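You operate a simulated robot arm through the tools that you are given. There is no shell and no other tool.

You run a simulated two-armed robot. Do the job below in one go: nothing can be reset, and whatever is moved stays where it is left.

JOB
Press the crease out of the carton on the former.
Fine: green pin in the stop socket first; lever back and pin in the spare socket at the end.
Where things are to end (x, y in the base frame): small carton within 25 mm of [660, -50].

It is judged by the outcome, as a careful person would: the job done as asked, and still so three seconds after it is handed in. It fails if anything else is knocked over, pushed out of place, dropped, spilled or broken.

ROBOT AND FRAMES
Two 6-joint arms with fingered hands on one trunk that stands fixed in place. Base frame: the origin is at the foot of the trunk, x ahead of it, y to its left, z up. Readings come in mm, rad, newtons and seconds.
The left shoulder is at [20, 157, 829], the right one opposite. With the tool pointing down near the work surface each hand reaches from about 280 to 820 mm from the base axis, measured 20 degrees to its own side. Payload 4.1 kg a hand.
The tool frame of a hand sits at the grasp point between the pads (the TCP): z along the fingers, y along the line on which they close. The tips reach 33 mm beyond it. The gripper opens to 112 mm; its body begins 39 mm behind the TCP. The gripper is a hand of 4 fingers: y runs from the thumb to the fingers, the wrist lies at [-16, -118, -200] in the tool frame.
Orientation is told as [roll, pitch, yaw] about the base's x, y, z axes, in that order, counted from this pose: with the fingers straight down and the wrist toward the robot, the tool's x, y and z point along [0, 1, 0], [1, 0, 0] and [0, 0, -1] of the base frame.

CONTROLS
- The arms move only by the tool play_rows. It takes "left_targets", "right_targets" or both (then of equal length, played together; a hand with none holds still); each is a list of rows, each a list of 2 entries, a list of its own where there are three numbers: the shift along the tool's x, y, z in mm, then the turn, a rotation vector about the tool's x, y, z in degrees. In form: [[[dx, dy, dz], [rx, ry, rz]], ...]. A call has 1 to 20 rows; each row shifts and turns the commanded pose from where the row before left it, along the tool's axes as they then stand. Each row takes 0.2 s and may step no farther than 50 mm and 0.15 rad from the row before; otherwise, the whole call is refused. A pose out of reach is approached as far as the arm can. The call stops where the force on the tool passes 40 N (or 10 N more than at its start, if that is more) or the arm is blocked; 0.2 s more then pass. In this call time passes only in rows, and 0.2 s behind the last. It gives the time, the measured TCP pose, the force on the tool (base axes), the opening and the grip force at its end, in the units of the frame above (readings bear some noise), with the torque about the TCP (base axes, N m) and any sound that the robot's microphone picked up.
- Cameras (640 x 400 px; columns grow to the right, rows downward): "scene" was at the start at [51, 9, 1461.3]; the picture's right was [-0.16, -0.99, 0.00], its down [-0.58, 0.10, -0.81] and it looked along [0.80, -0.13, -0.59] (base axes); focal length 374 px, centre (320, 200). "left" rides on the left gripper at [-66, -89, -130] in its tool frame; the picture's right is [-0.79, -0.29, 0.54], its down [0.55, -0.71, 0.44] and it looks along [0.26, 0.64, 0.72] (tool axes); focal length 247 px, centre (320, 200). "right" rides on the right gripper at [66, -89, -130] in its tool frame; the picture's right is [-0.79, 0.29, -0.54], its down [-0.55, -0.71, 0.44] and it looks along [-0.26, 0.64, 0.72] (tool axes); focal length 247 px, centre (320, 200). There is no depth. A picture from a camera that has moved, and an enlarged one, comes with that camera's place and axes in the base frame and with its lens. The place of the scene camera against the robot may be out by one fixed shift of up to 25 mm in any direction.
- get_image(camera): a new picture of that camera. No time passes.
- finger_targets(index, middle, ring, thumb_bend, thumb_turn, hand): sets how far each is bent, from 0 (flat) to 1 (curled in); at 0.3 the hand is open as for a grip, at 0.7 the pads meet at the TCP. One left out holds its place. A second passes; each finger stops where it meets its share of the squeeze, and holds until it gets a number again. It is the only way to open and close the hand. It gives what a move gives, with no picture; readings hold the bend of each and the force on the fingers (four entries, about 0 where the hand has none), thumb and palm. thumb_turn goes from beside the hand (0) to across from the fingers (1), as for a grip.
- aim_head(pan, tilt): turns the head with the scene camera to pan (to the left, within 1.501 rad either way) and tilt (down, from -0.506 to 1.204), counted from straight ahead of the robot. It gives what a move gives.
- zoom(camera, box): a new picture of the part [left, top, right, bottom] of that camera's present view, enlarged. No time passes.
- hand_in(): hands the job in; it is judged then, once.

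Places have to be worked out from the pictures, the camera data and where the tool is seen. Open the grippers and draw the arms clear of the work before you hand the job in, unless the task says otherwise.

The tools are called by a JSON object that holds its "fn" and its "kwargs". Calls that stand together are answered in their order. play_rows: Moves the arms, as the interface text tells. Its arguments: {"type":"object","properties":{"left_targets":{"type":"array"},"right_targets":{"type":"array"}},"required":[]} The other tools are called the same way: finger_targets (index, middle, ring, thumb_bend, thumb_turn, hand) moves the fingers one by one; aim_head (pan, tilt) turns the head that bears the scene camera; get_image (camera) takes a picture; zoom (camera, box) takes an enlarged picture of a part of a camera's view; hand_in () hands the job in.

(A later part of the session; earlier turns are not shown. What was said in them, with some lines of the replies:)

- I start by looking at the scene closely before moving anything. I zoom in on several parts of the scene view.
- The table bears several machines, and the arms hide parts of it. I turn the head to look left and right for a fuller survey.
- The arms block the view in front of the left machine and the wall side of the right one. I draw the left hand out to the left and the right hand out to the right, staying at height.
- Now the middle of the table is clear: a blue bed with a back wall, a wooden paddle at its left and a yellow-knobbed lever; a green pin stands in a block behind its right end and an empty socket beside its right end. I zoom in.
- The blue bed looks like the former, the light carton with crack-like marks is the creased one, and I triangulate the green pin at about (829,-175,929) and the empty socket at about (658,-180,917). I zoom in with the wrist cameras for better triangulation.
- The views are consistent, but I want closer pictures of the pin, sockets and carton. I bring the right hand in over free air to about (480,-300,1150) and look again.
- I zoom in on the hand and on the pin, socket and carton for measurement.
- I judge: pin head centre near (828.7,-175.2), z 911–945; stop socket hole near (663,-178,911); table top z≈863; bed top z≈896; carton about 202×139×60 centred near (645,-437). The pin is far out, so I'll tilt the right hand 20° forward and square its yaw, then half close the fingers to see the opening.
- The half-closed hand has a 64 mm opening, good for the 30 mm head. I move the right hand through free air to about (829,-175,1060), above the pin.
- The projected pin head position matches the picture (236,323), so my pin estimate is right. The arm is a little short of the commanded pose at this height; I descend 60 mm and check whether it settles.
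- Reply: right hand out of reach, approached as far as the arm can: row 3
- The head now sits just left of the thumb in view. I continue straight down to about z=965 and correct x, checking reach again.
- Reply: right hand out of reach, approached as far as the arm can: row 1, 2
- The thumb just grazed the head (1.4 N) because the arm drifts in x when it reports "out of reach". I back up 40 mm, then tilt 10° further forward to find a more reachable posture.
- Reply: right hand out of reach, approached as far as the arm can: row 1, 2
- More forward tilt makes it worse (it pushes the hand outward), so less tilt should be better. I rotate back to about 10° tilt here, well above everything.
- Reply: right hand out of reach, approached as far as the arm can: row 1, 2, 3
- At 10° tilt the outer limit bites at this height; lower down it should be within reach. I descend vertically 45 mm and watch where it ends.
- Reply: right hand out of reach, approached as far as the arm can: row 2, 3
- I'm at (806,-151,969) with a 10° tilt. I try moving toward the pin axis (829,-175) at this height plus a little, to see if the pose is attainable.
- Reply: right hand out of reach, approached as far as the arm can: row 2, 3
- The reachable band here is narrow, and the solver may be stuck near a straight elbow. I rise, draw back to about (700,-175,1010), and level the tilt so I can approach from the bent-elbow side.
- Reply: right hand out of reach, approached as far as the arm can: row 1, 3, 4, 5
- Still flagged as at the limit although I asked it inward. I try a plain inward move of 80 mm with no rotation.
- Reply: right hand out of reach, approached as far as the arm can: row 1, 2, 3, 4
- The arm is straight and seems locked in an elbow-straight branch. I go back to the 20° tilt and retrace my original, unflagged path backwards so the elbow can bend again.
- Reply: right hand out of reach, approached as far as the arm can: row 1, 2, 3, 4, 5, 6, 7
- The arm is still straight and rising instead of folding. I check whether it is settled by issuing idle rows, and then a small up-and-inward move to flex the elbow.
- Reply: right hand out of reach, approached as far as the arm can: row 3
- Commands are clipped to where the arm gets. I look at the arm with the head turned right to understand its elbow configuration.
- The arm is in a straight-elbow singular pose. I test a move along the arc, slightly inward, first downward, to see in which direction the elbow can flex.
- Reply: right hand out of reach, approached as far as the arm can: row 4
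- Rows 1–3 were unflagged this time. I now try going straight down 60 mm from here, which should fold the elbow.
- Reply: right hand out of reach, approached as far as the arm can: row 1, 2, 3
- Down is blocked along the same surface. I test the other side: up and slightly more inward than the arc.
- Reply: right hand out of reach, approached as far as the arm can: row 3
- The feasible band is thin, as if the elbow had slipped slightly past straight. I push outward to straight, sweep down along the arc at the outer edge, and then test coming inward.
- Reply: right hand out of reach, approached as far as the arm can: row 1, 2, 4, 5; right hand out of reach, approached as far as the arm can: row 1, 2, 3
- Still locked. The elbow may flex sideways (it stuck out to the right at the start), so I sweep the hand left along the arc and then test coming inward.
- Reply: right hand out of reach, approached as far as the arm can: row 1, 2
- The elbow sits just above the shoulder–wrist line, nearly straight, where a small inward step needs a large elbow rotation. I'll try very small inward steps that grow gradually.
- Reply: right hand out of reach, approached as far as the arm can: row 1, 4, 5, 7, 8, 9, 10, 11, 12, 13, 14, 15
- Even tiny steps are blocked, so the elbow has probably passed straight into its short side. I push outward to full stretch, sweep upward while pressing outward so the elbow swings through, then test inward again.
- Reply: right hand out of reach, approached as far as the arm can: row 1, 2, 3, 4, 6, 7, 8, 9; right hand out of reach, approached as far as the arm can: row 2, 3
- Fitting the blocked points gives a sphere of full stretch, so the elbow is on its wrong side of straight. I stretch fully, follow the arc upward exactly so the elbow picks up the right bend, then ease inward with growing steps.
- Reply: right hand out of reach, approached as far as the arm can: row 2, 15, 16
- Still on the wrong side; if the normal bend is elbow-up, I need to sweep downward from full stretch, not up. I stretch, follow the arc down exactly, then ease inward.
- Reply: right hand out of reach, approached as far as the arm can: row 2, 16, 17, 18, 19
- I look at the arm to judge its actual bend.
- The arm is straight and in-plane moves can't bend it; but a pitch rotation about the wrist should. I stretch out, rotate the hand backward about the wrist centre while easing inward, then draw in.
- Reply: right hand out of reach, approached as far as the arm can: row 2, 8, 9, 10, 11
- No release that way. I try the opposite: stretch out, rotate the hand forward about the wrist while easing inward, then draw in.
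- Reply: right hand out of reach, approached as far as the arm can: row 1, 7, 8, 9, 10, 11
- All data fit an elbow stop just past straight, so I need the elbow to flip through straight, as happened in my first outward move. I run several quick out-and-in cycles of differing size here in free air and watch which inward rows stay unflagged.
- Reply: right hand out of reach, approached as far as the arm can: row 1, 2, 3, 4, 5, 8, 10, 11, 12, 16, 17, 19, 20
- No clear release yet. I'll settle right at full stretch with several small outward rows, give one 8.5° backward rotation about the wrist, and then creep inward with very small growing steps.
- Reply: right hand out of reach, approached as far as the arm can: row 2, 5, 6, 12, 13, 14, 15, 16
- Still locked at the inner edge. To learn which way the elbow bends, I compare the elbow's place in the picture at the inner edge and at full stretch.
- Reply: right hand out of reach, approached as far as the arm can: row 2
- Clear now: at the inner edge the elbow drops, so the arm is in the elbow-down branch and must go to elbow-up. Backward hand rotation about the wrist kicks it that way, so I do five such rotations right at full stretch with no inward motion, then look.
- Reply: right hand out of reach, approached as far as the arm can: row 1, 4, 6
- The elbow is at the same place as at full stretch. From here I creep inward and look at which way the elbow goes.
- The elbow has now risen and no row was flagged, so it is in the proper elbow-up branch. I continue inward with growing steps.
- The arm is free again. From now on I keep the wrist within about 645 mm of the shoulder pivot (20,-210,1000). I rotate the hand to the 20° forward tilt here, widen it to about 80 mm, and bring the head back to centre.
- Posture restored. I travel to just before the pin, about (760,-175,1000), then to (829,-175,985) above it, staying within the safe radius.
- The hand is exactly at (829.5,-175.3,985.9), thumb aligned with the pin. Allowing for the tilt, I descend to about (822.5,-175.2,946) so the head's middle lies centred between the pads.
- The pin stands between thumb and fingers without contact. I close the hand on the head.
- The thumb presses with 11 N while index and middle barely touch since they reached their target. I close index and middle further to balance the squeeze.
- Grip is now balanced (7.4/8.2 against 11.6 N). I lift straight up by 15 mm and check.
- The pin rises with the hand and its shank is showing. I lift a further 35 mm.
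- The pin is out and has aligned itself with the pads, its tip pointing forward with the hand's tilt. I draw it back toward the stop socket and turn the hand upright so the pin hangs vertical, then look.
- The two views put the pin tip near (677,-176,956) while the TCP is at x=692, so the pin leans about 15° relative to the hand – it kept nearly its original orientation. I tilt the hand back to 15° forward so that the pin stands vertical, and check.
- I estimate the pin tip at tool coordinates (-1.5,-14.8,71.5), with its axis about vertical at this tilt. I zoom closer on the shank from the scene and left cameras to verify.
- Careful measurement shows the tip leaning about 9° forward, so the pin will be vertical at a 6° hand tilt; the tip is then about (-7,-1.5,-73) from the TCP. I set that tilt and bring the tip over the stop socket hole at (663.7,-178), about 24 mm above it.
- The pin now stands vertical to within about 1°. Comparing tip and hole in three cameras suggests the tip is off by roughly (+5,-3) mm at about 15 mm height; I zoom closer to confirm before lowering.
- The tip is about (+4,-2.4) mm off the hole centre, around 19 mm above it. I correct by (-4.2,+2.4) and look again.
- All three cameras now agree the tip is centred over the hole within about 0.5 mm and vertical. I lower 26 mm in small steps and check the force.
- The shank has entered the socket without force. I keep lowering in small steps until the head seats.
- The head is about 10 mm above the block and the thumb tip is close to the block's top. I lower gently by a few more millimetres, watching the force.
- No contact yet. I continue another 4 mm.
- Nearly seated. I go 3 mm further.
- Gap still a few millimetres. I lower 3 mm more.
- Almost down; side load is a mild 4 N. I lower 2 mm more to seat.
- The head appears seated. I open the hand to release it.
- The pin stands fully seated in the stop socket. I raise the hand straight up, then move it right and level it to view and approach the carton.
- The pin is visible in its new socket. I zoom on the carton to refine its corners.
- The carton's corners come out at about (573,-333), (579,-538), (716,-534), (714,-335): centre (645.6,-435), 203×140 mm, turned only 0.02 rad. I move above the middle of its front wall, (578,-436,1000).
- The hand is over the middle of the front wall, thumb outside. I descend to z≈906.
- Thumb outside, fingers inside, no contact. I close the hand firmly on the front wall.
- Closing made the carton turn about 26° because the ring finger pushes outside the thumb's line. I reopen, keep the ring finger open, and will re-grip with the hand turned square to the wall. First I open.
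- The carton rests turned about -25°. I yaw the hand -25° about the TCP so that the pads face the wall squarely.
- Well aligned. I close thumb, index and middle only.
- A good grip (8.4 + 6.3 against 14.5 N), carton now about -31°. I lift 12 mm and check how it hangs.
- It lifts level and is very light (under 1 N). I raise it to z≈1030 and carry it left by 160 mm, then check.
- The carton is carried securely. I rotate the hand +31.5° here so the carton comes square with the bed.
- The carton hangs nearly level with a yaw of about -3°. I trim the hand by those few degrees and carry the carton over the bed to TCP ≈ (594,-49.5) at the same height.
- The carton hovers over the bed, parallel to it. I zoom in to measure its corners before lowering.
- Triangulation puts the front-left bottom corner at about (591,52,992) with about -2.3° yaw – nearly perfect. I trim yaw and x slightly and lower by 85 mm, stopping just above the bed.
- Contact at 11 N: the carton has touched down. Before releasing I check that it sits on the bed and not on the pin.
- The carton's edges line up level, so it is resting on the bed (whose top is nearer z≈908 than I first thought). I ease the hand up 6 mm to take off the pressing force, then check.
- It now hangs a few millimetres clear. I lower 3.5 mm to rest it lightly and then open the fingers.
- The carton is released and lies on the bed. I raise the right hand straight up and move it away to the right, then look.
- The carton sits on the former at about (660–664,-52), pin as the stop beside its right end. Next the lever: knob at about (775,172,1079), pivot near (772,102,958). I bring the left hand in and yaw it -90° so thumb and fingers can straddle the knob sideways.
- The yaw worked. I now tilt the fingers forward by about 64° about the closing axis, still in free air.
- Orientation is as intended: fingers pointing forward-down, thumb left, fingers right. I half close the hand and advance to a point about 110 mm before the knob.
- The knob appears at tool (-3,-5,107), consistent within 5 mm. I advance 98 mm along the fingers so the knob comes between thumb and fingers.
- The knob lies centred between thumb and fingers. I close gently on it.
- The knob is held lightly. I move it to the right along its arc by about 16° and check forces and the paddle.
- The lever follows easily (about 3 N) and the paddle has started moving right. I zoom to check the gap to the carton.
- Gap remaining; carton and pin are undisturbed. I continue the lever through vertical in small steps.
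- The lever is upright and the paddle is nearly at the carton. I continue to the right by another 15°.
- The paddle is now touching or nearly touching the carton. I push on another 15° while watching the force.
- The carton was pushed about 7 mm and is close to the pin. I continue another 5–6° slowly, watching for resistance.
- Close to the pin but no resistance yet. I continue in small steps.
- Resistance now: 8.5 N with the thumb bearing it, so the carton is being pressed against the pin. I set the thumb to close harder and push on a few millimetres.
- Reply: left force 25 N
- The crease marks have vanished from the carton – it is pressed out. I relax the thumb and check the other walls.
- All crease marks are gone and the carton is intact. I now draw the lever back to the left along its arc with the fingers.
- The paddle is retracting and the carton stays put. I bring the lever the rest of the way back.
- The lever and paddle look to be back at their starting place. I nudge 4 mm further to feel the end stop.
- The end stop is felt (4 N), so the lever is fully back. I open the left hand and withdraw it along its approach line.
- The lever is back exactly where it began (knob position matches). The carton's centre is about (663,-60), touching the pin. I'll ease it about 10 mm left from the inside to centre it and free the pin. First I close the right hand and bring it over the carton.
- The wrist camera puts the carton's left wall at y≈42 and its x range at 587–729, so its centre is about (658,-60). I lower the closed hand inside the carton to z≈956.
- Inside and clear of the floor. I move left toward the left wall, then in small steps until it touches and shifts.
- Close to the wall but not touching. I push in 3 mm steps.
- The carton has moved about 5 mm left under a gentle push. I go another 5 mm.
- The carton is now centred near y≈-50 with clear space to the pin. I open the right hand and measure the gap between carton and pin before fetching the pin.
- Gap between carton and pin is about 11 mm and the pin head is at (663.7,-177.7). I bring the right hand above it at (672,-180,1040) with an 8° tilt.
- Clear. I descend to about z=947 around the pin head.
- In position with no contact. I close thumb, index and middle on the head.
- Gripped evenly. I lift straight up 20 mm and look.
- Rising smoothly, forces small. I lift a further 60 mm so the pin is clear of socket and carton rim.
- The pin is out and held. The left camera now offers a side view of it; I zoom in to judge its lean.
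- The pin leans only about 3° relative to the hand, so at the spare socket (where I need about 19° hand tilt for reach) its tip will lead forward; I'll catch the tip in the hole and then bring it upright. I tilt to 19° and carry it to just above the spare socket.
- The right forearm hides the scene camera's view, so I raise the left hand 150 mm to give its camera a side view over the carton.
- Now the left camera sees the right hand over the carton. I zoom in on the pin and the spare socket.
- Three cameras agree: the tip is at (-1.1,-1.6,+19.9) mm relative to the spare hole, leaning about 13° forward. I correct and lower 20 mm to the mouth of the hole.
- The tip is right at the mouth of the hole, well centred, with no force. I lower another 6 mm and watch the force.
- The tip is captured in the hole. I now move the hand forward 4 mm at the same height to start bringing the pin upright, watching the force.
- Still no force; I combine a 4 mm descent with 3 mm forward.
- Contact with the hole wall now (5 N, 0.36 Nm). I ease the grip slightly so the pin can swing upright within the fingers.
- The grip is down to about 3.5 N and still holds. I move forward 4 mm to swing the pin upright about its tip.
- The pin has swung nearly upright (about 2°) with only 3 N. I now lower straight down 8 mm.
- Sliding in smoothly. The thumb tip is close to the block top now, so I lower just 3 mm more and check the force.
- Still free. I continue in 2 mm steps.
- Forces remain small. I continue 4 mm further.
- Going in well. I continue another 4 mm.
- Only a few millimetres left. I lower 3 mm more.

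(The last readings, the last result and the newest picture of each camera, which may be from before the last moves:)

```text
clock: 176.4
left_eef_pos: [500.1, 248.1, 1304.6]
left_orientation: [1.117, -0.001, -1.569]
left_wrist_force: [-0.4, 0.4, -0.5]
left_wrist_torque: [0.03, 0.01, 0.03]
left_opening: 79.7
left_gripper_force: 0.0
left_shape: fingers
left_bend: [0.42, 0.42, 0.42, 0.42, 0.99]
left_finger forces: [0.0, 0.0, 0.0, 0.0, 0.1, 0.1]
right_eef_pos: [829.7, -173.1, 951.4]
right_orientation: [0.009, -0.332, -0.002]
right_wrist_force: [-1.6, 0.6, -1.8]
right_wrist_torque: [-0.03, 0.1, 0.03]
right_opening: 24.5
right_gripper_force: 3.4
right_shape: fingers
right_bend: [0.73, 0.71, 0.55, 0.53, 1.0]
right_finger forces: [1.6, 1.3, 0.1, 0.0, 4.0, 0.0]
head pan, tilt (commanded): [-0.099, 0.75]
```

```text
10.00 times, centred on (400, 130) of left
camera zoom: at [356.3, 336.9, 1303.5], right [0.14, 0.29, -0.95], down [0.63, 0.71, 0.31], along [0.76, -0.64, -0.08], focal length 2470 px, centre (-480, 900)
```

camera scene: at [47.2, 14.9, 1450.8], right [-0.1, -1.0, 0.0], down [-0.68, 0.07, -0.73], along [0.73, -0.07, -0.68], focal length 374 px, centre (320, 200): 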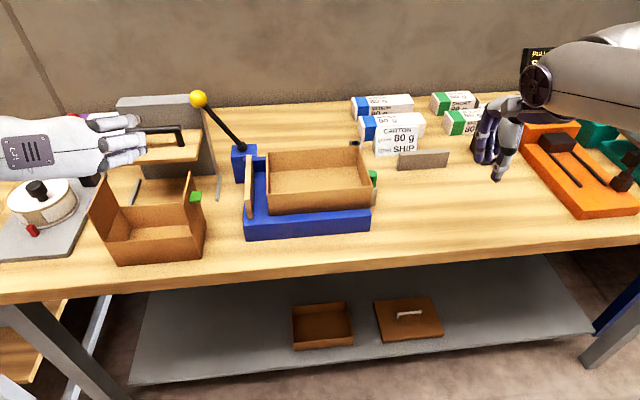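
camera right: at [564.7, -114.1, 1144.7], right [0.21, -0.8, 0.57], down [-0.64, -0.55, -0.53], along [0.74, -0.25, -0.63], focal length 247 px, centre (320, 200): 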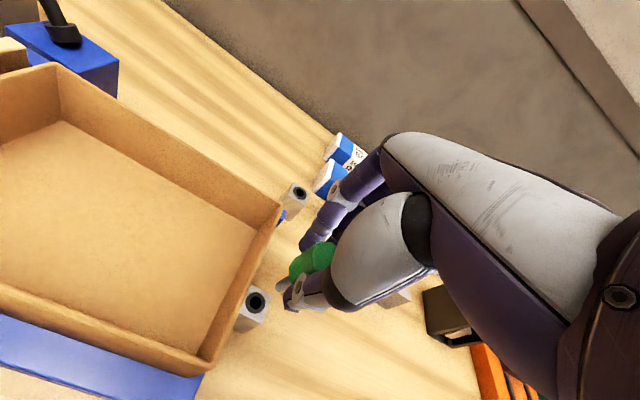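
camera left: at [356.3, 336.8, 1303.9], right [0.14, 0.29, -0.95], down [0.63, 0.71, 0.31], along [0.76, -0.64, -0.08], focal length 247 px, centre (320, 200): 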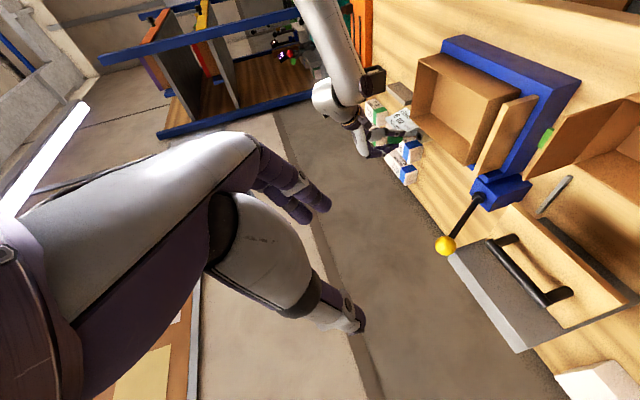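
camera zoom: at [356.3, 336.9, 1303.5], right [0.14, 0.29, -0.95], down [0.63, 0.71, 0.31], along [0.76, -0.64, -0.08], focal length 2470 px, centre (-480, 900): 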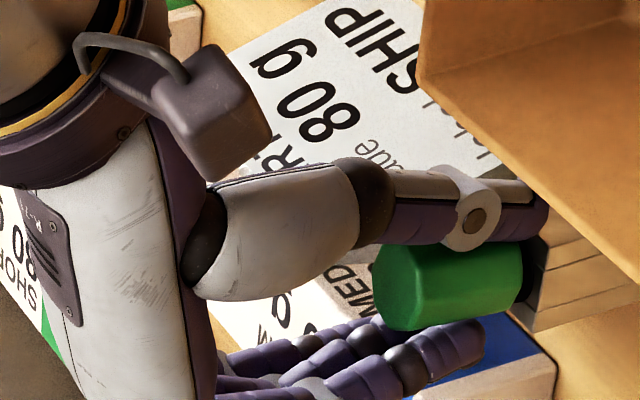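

Practically seated. I lower 2.5 mm more and then open the hand.

{"fn": "play_rows", "kwargs": {"right_targets": [[[0, -0.4, 1.2], [0, 0, 0]], [[0, -0.4, 1.2], [0, 0, 0]], [[0, 0, 0], [0, 0, 0]]]}}

{"fn": "zoom", "kwargs": {"camera": "left", "box": [375, 110, 425, 150]}}

```text
clock: 177.2
left_eef_pos: [499.9, 248.4, 1305.9]
left_orientation: [1.118, 0.0, -1.571]
left_wrist_force: [0.1, 0.2, -0.8]
left_wrist_torque: [-0.02, -0.02, 0.04]
left_opening: 79.6
left_gripper_force: 0.1
left_shape: fingers
left_bend: [0.42, 0.42, 0.42, 0.42, 0.99]
left_finger forces: [0.0, 0.0, 0.1, 0.0, 0.0, 0.1]
right_eef_pos: [829.9, -173.1, 949.9]
right_orientation: [0.004, -0.331, -0.003]
right_wrist_force: [-2.1, -1.2, 2.1]
right_wrist_torque: [-0.04, 0.16, -0.01]
right_opening: 24.4
right_gripper_force: 3.6
right_shape: fingers
right_bend: [0.73, 0.71, 0.55, 0.53, 1.0]
right_finger forces: [1.4, 1.0, 0.0, 0.1, 4.8, 0.0]
head pan, tilt (commanded): [-0.099, 0.75]
```

```text
10.00 times, centred on (400, 130) of left
camera zoom: at [356.3, 336.9, 1303.6], right [0.14, 0.29, -0.95], down [0.63, 0.71, 0.31], along [0.76, -0.64, -0.08], focal length 2470 px, centre (-480, 900)
```

zoom: 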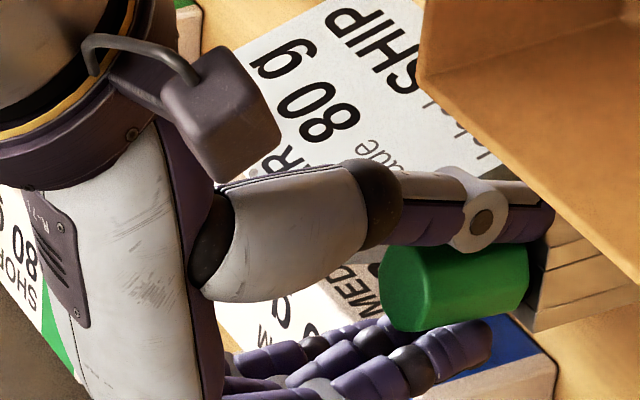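

Light upward contact (2 N): the head is seated. I open the hand.

{"fn": "finger_targets", "kwargs": {"hand": "right", "index": 0.46, "middle": 0.46, "ring": 0.46, "thumb_bend": 0.4}}

{"fn": "zoom", "kwargs": {"camera": "left", "box": [375, 110, 425, 150]}}

```text
clock: 178.2
left_eef_pos: [501.4, 248.4, 1305.9]
left_orientation: [1.118, 0.0, -1.571]
left_wrist_force: [-0.4, 0.0, 0.0]
left_wrist_torque: [-0.01, 0.01, 0.01]
left_opening: 79.4
left_gripper_force: 0.0
left_shape: fingers
left_bend: [0.42, 0.42, 0.42, 0.42, 0.99]
left_finger forces: [0.0, 0.0, 0.0, 0.1, 0.0, 0.0]
right_eef_pos: [829.9, -172.2, 950.0]
right_orientation: [0.006, -0.332, 0.0]
right_wrist_force: [0.5, 0.1, 0.0]
right_wrist_torque: [0.01, 0.0, 0.03]
right_opening: 76.4
right_gripper_force: 0.0
right_shape: fingers
right_bend: [0.46, 0.46, 0.46, 0.4, 0.99]
right_finger forces: [0.0, 0.0, 0.1, 0.0, 0.1, 0.1]
head pan, tilt (commanded): [-0.099, 0.75]
```

```text
10.00 times, centred on (400, 130) of left
camera zoom: at [356.3, 336.9, 1303.5], right [0.14, 0.29, -0.95], down [0.63, 0.71, 0.31], along [0.76, -0.64, -0.08], focal length 2470 px, centre (-480, 900)
```

zoom: 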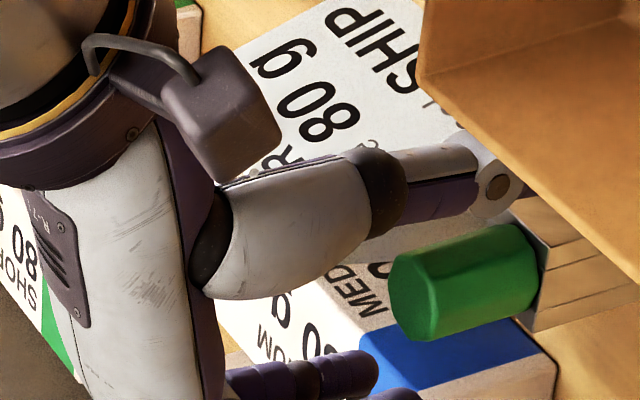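

The pin stands upright and flush in the spare socket. I withdraw the right hand upward and slightly inward, then away from the work.

{"fn": "play_rows", "kwargs": {"right_targets": [[[0, -0.6, -10.8], [0, 0, 0]], [[0, -0.6, -10.8], [0, 0, 0]], [[0, -2.9, -22.2], [0, 0, 0]], [[0, -20, -28], [0, 0, 0]], [[0, -31.3, -31.9], [0, 0, 0]], [[0, -36.2, -17.8], [0, 0, 0]], [[-20, -36.2, -17.8], [0, 0, 0]], [[-30, -30, -10], [0, 0, 0]], [[-30, -30, -10], [0, 0, 0]], [[-35, -30, -5], [0, 0, 0]], [[-35, -30, -5], [0, 0, 0]], [[0, 0, 0], [0, 0, 0]]]}}

{"fn": "get_image", "kwargs": {"camera": "scene"}}

{"fn": "zoom", "kwargs": {"camera": "left", "box": [355, 95, 455, 165]}}

{"fn": "get_image", "kwargs": {"camera": "right"}}

```text
clock: 180.8
left_eef_pos: [500.3, 248.2, 1305.5]
left_orientation: [1.117, -0.001, -1.57]
left_wrist_force: [0.0, 0.0, -0.2]
left_wrist_torque: [0.0, 0.01, 0.02]
left_opening: 79.5
left_gripper_force: 0.2
left_shape: fingers
left_bend: [0.42, 0.42, 0.42, 0.42, 0.99]
left_finger forces: [0.1, 0.1, 0.1, 0.0, 0.1, 0.0]
right_eef_pos: [560.6, -293.3, 1043.0]
right_orientation: [-0.001, -0.322, -0.007]
right_wrist_force: [-0.2, 0.2, 0.3]
right_wrist_torque: [-0.03, -0.02, 0.01]
right_opening: 77.0
right_gripper_force: 0.1
right_shape: fingers
right_bend: [0.46, 0.46, 0.46, 0.4, 0.99]
right_finger forces: [0.1, 0.0, 0.0, 0.0, 0.0, 0.0]
right hand out of reach, approached as far as the arm can: row 10, 11
head pan, tilt (commanded): [-0.099, 0.75]
```

```text
taken
camera scene: at [47.0, 15.0, 1450.9], right [-0.1, -1.0, 0.0], down [-0.68, 0.07, -0.73], along [0.73, -0.07, -0.68], focal length 374 px, centre (320, 200)
```

scene: 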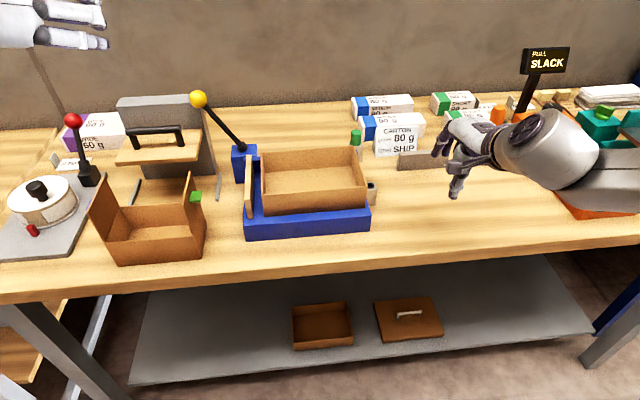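

```text
5.71 times, centred on (405, 130) of left
camera zoom: at [356.2, 336.9, 1303.6], right [0.14, 0.29, -0.95], down [0.63, 0.71, 0.31], along [0.76, -0.64, -0.08], focal length 1411 px, centre (-166, 600)
```

zoom: 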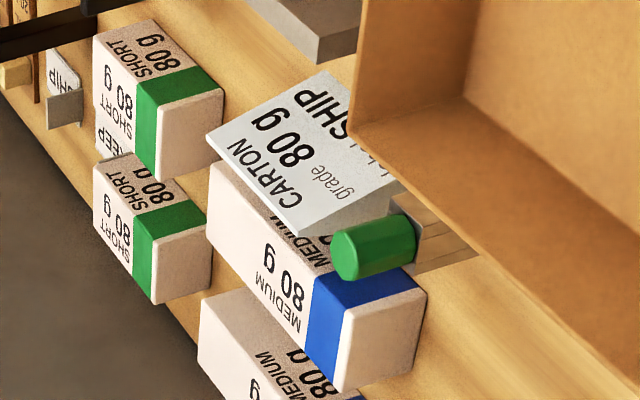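

```text
taken
camera right: at [435.1, -225.4, 1138.1], right [0.1, -0.79, 0.6], down [-0.54, -0.55, -0.64], along [0.84, -0.26, -0.48], focal length 247 px, centre (320, 200)
```

right: 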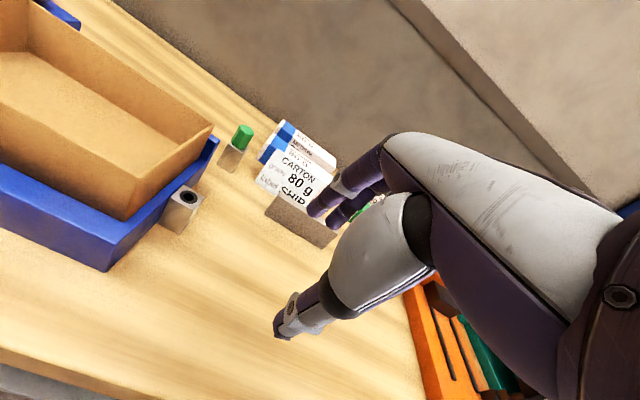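

The pin is back in the spare socket, upright; carton, boxes and sign look undisturbed. I bring the right hand back to its high starting region, clear of the work.

{"fn": "play_rows", "kwargs": {"right_targets": [[[0, 0, -35], [6.2, 0, 0]], [[0, -5, -40], [6.2, 0, 0]], [[0, -15, -40], [6, 0, 0]], [[0, -25, -35], [0, 0, 0]], [[0, -30, -25], [0, 0, 0]], [[0, -30, -20], [0, 0, 0]], [[0, -30, 0], [0, 0, 0]], [[0, 0, 0], [0, 0, 0]]]}}

{"fn": "zoom", "kwargs": {"camera": "scene", "box": [220, 80, 420, 245]}}

{"fn": "zoom", "kwargs": {"camera": "scene", "box": [335, 115, 385, 155]}}

```text
clock: 182.7
left_eef_pos: [500.1, 247.5, 1306.4]
left_orientation: [1.116, 0.001, -1.57]
left_wrist_force: [0.1, -0.6, 0.3]
left_wrist_torque: [0.0, 0.01, -0.03]
left_opening: 79.6
left_gripper_force: 0.0
left_shape: fingers
left_bend: [0.42, 0.42, 0.42, 0.42, 0.99]
left_finger forces: [0.0, 0.0, 0.0, 0.0, 0.0, 0.0]
right_eef_pos: [408.1, -291.0, 1159.9]
right_orientation: [-0.002, -0.207, -0.016]
right_wrist_force: [0.1, -0.3, -0.2]
right_wrist_torque: [-0.01, 0.01, -0.03]
right_opening: 76.9
right_gripper_force: 0.0
right_shape: fingers
right_bend: [0.46, 0.46, 0.46, 0.4, 0.99]
right_finger forces: [0.1, 0.0, 0.0, 0.1, 0.0, 0.0]
right hand out of reach, approached as far as the arm can: row 1, 2
head pan, tilt (commanded): [-0.099, 0.75]
```

```text
2.42 times, centred on (320, 162) of scene
camera zoom: at [47.2, 15.0, 1450.8], right [-0.1, -1.0, 0.0], down [-0.68, 0.07, -0.73], along [0.73, -0.07, -0.68], focal length 908 px, centre (320, 291)
```

zoom: 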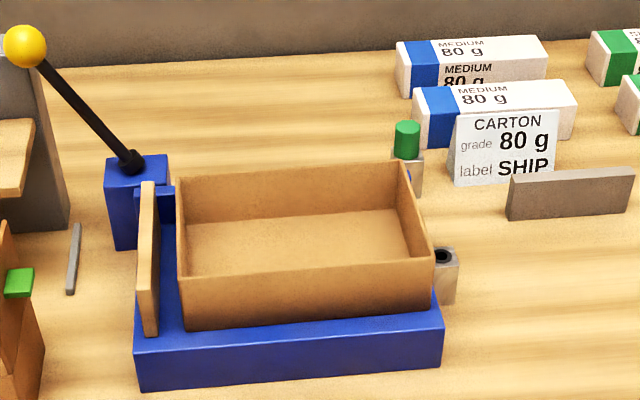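

```text
10.00 times, centred on (360, 135) of scene
camera zoom: at [47.2, 15.0, 1450.8], right [-0.1, -1.0, 0.0], down [-0.68, 0.07, -0.73], along [0.73, -0.07, -0.68], focal length 3744 px, centre (-80, 850)
```

zoom: 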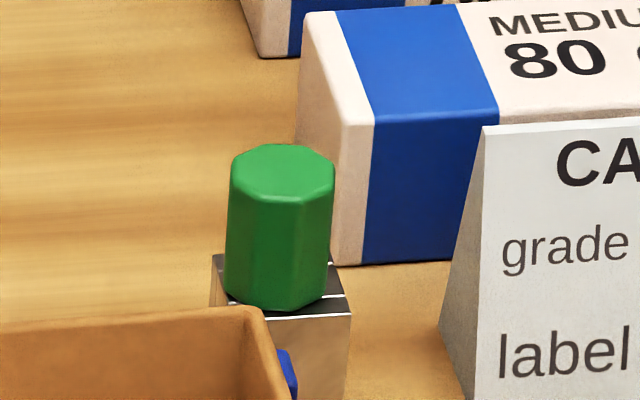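

Pin seated flush, lever knob exactly at its original place, carton centred on the former with no crease. I open both hands fully and draw the left hand back.

{"fn": "play_rows", "kwargs": {"left_targets": [[[-17.5, 0, -36], [0, 0, 0]], [[-17.5, 0, -36], [0, 0, 0]], [[-17.5, 0, -36], [0, 0, 0]], [[0, 0, 0], [0, 0, 0]]]}}

{"fn": "finger_targets", "kwargs": {"hand": "right", "index": 0.3, "middle": 0.3, "ring": 0.3, "thumb_bend": 0.3}}

{"fn": "finger_targets", "kwargs": {"hand": "left", "index": 0.3, "middle": 0.3, "ring": 0.3, "thumb_bend": 0.3}}

{"fn": "aim_head", "kwargs": {"pan": 0.0, "tilt": 0.75}}

{"fn": "get_image", "kwargs": {"camera": "scene"}}

{"fn": "zoom", "kwargs": {"camera": "right", "box": [0, 0, 320, 200]}}

```text
clock: 183.7
left_eef_pos: [379.3, 246.3, 1307.4]
left_orientation: [1.117, -0.001, -1.569]
left_wrist_force: [0.4, -0.1, -0.7]
left_wrist_torque: [0.04, 0.03, -0.03]
left_opening: 79.5
left_gripper_force: 0.0
left_shape: fingers
left_bend: [0.42, 0.42, 0.42, 0.42, 0.99]
left_finger forces: [0.0, 0.0, 0.1, 0.0, 0.0, 0.1]
right_eef_pos: [408.5, -291.2, 1161.4]
right_orientation: [-0.003, -0.206, -0.016]
right_wrist_force: [0.8, -1.0, 0.4]
right_wrist_torque: [-0.02, 0.04, 0.01]
right_opening: 76.7
right_gripper_force: 0.0
right_shape: fingers
right_bend: [0.46, 0.46, 0.46, 0.4, 0.99]
right_finger forces: [0.0, 0.0, 0.0, 0.1, 0.0, 0.0]
head pan, tilt (commanded): [-0.099, 0.75]
```

```text
clock: 184.7
left_eef_pos: [380.6, 247.7, 1307.6]
left_orientation: [1.116, 0.002, -1.572]
left_wrist_force: [0.4, -0.6, 0.7]
left_wrist_torque: [0.02, 0.01, 0.03]
left_opening: 79.5
left_gripper_force: 0.1
left_shape: fingers
left_bend: [0.42, 0.42, 0.42, 0.42, 0.99]
left_finger forces: [0.0, 0.0, 0.1, 0.0, 0.0, 0.1]
right_eef_pos: [407.9, -290.7, 1159.3]
right_orientation: [-0.002, -0.206, -0.015]
right_wrist_force: [-0.5, 0.0, 0.1]
right_wrist_torque: [-0.05, 0.02, 0.01]
right_opening: 112.1
right_gripper_force: 0.0
right_shape: fingers
right_bend: [0.3, 0.3, 0.3, 0.3, 0.98]
right_finger forces: [0.0, 0.0, 0.0, 0.0, 0.0, 0.0]
head pan, tilt (commanded): [-0.099, 0.75]
```

```text
clock: 185.7
left_eef_pos: [380.7, 245.9, 1307.7]
left_orientation: [1.118, 0.0, -1.571]
left_wrist_force: [-0.5, 0.6, 0.0]
left_wrist_torque: [0.02, -0.02, 0.01]
left_opening: 112.2
left_gripper_force: 0.1
left_shape: fingers
left_bend: [0.3, 0.3, 0.3, 0.3, 0.98]
left_finger forces: [0.1, 0.0, 0.0, 0.0, 0.0, 0.0]
right_eef_pos: [408.2, -290.8, 1161.7]
right_orientation: [-0.002, -0.206, -0.016]
right_wrist_force: [1.0, 0.8, 0.6]
right_wrist_torque: [0.0, 0.01, -0.03]
right_opening: 112.4
right_gripper_force: 0.2
right_shape: fingers
right_bend: [0.3, 0.3, 0.3, 0.3, 0.98]
right_finger forces: [0.1, 0.0, 0.1, 0.0, 0.0, 0.1]
head pan, tilt (commanded): [-0.099, 0.75]
```

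```text
clock: 186.3
left_eef_pos: [379.6, 247.0, 1307.2]
left_orientation: [1.116, 0.0, -1.573]
left_wrist_force: [-0.1, -0.7, -1.2]
left_wrist_torque: [-0.04, 0.02, -0.02]
left_opening: 112.0
left_gripper_force: 0.1
left_shape: fingers
left_bend: [0.3, 0.3, 0.3, 0.3, 0.98]
left_finger forces: [0.0, 0.1, 0.0, 0.1, 0.0, 0.0]
right_eef_pos: [407.0, -291.1, 1160.1]
right_orientation: [-0.001, -0.207, -0.014]
right_wrist_force: [1.0, 0.2, -0.1]
right_wrist_torque: [0.01, 0.02, 0.0]
right_opening: 112.1
right_gripper_force: 0.1
right_shape: fingers
right_bend: [0.3, 0.3, 0.3, 0.3, 0.98]
right_finger forces: [0.0, 0.0, 0.1, 0.0, 0.0, 0.0]
head pan, tilt (commanded): [0.0, 0.75]
```

```text
taken
camera scene: at [47.5, 23.2, 1450.9], right [0.0, -1.0, 0.0], down [-0.68, 0.0, -0.73], along [0.73, 0.0, -0.68], focal length 374 px, centre (320, 200)
```

scene: 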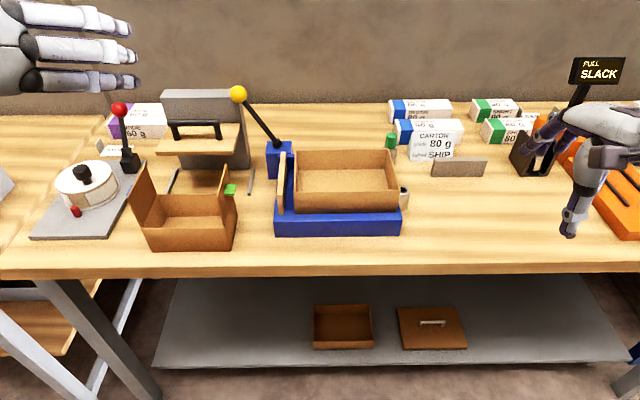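

```text
2.00 times, centred on (160, 100) of right
camera zoom: at [294.4, -222.3, 1270.1], right [0.16, -0.79, 0.59], down [-0.62, -0.54, -0.57], along [0.77, -0.27, -0.57], focal length 494 px, centre (640, 400)
```

zoom: 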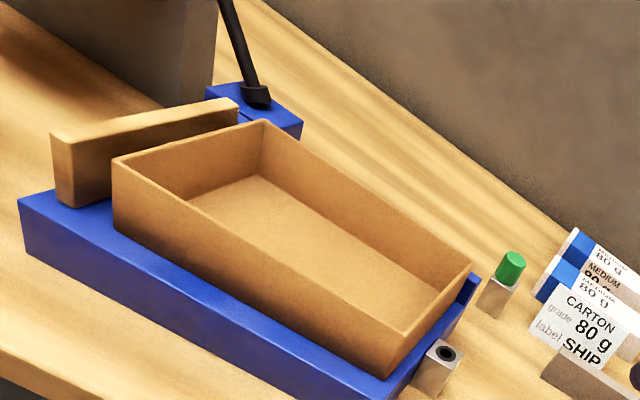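

Everything matches the starting scene except the carton, which lies crease-free on the former with its centre at about (663,-49). The pin is in the spare socket, the lever is back, and both hands are open and clear, so I hand the job in.

{"fn": "hand_in", "kwargs": {}}

```text
The job is handed in.
```

The crease is pressed out of the carton, and I've handed the job in. I have no verdict back yet. What my last pictures and readings show:

- **Carton:** no crease marks are left on any wall I could see. It lies on the former with its centre at about (663, -49), within the 25 mm allowed around (660, -50).
- **Green pin:** it went into the stop socket before pressing. It is now back in the spare socket, upright and seated.
- **Lever:** pulled back until I felt the stop, and the knob is where it started.
- **Everything else:** the boxes, sign and other machines look unmoved. Both hands are open and clear of the work.

Two things happened along the way:

- **Pin grazed:** early on, while the right arm was at the limit of its reach, the thumb brushed the pin head with about 1.4 N. Nothing was disturbed.
- **Carton moved:** it turned about 26° on the table when I first gripped it, so I re-gripped and squared it. After pressing, I pushed it about 10 mm left to centre it and free the pin.
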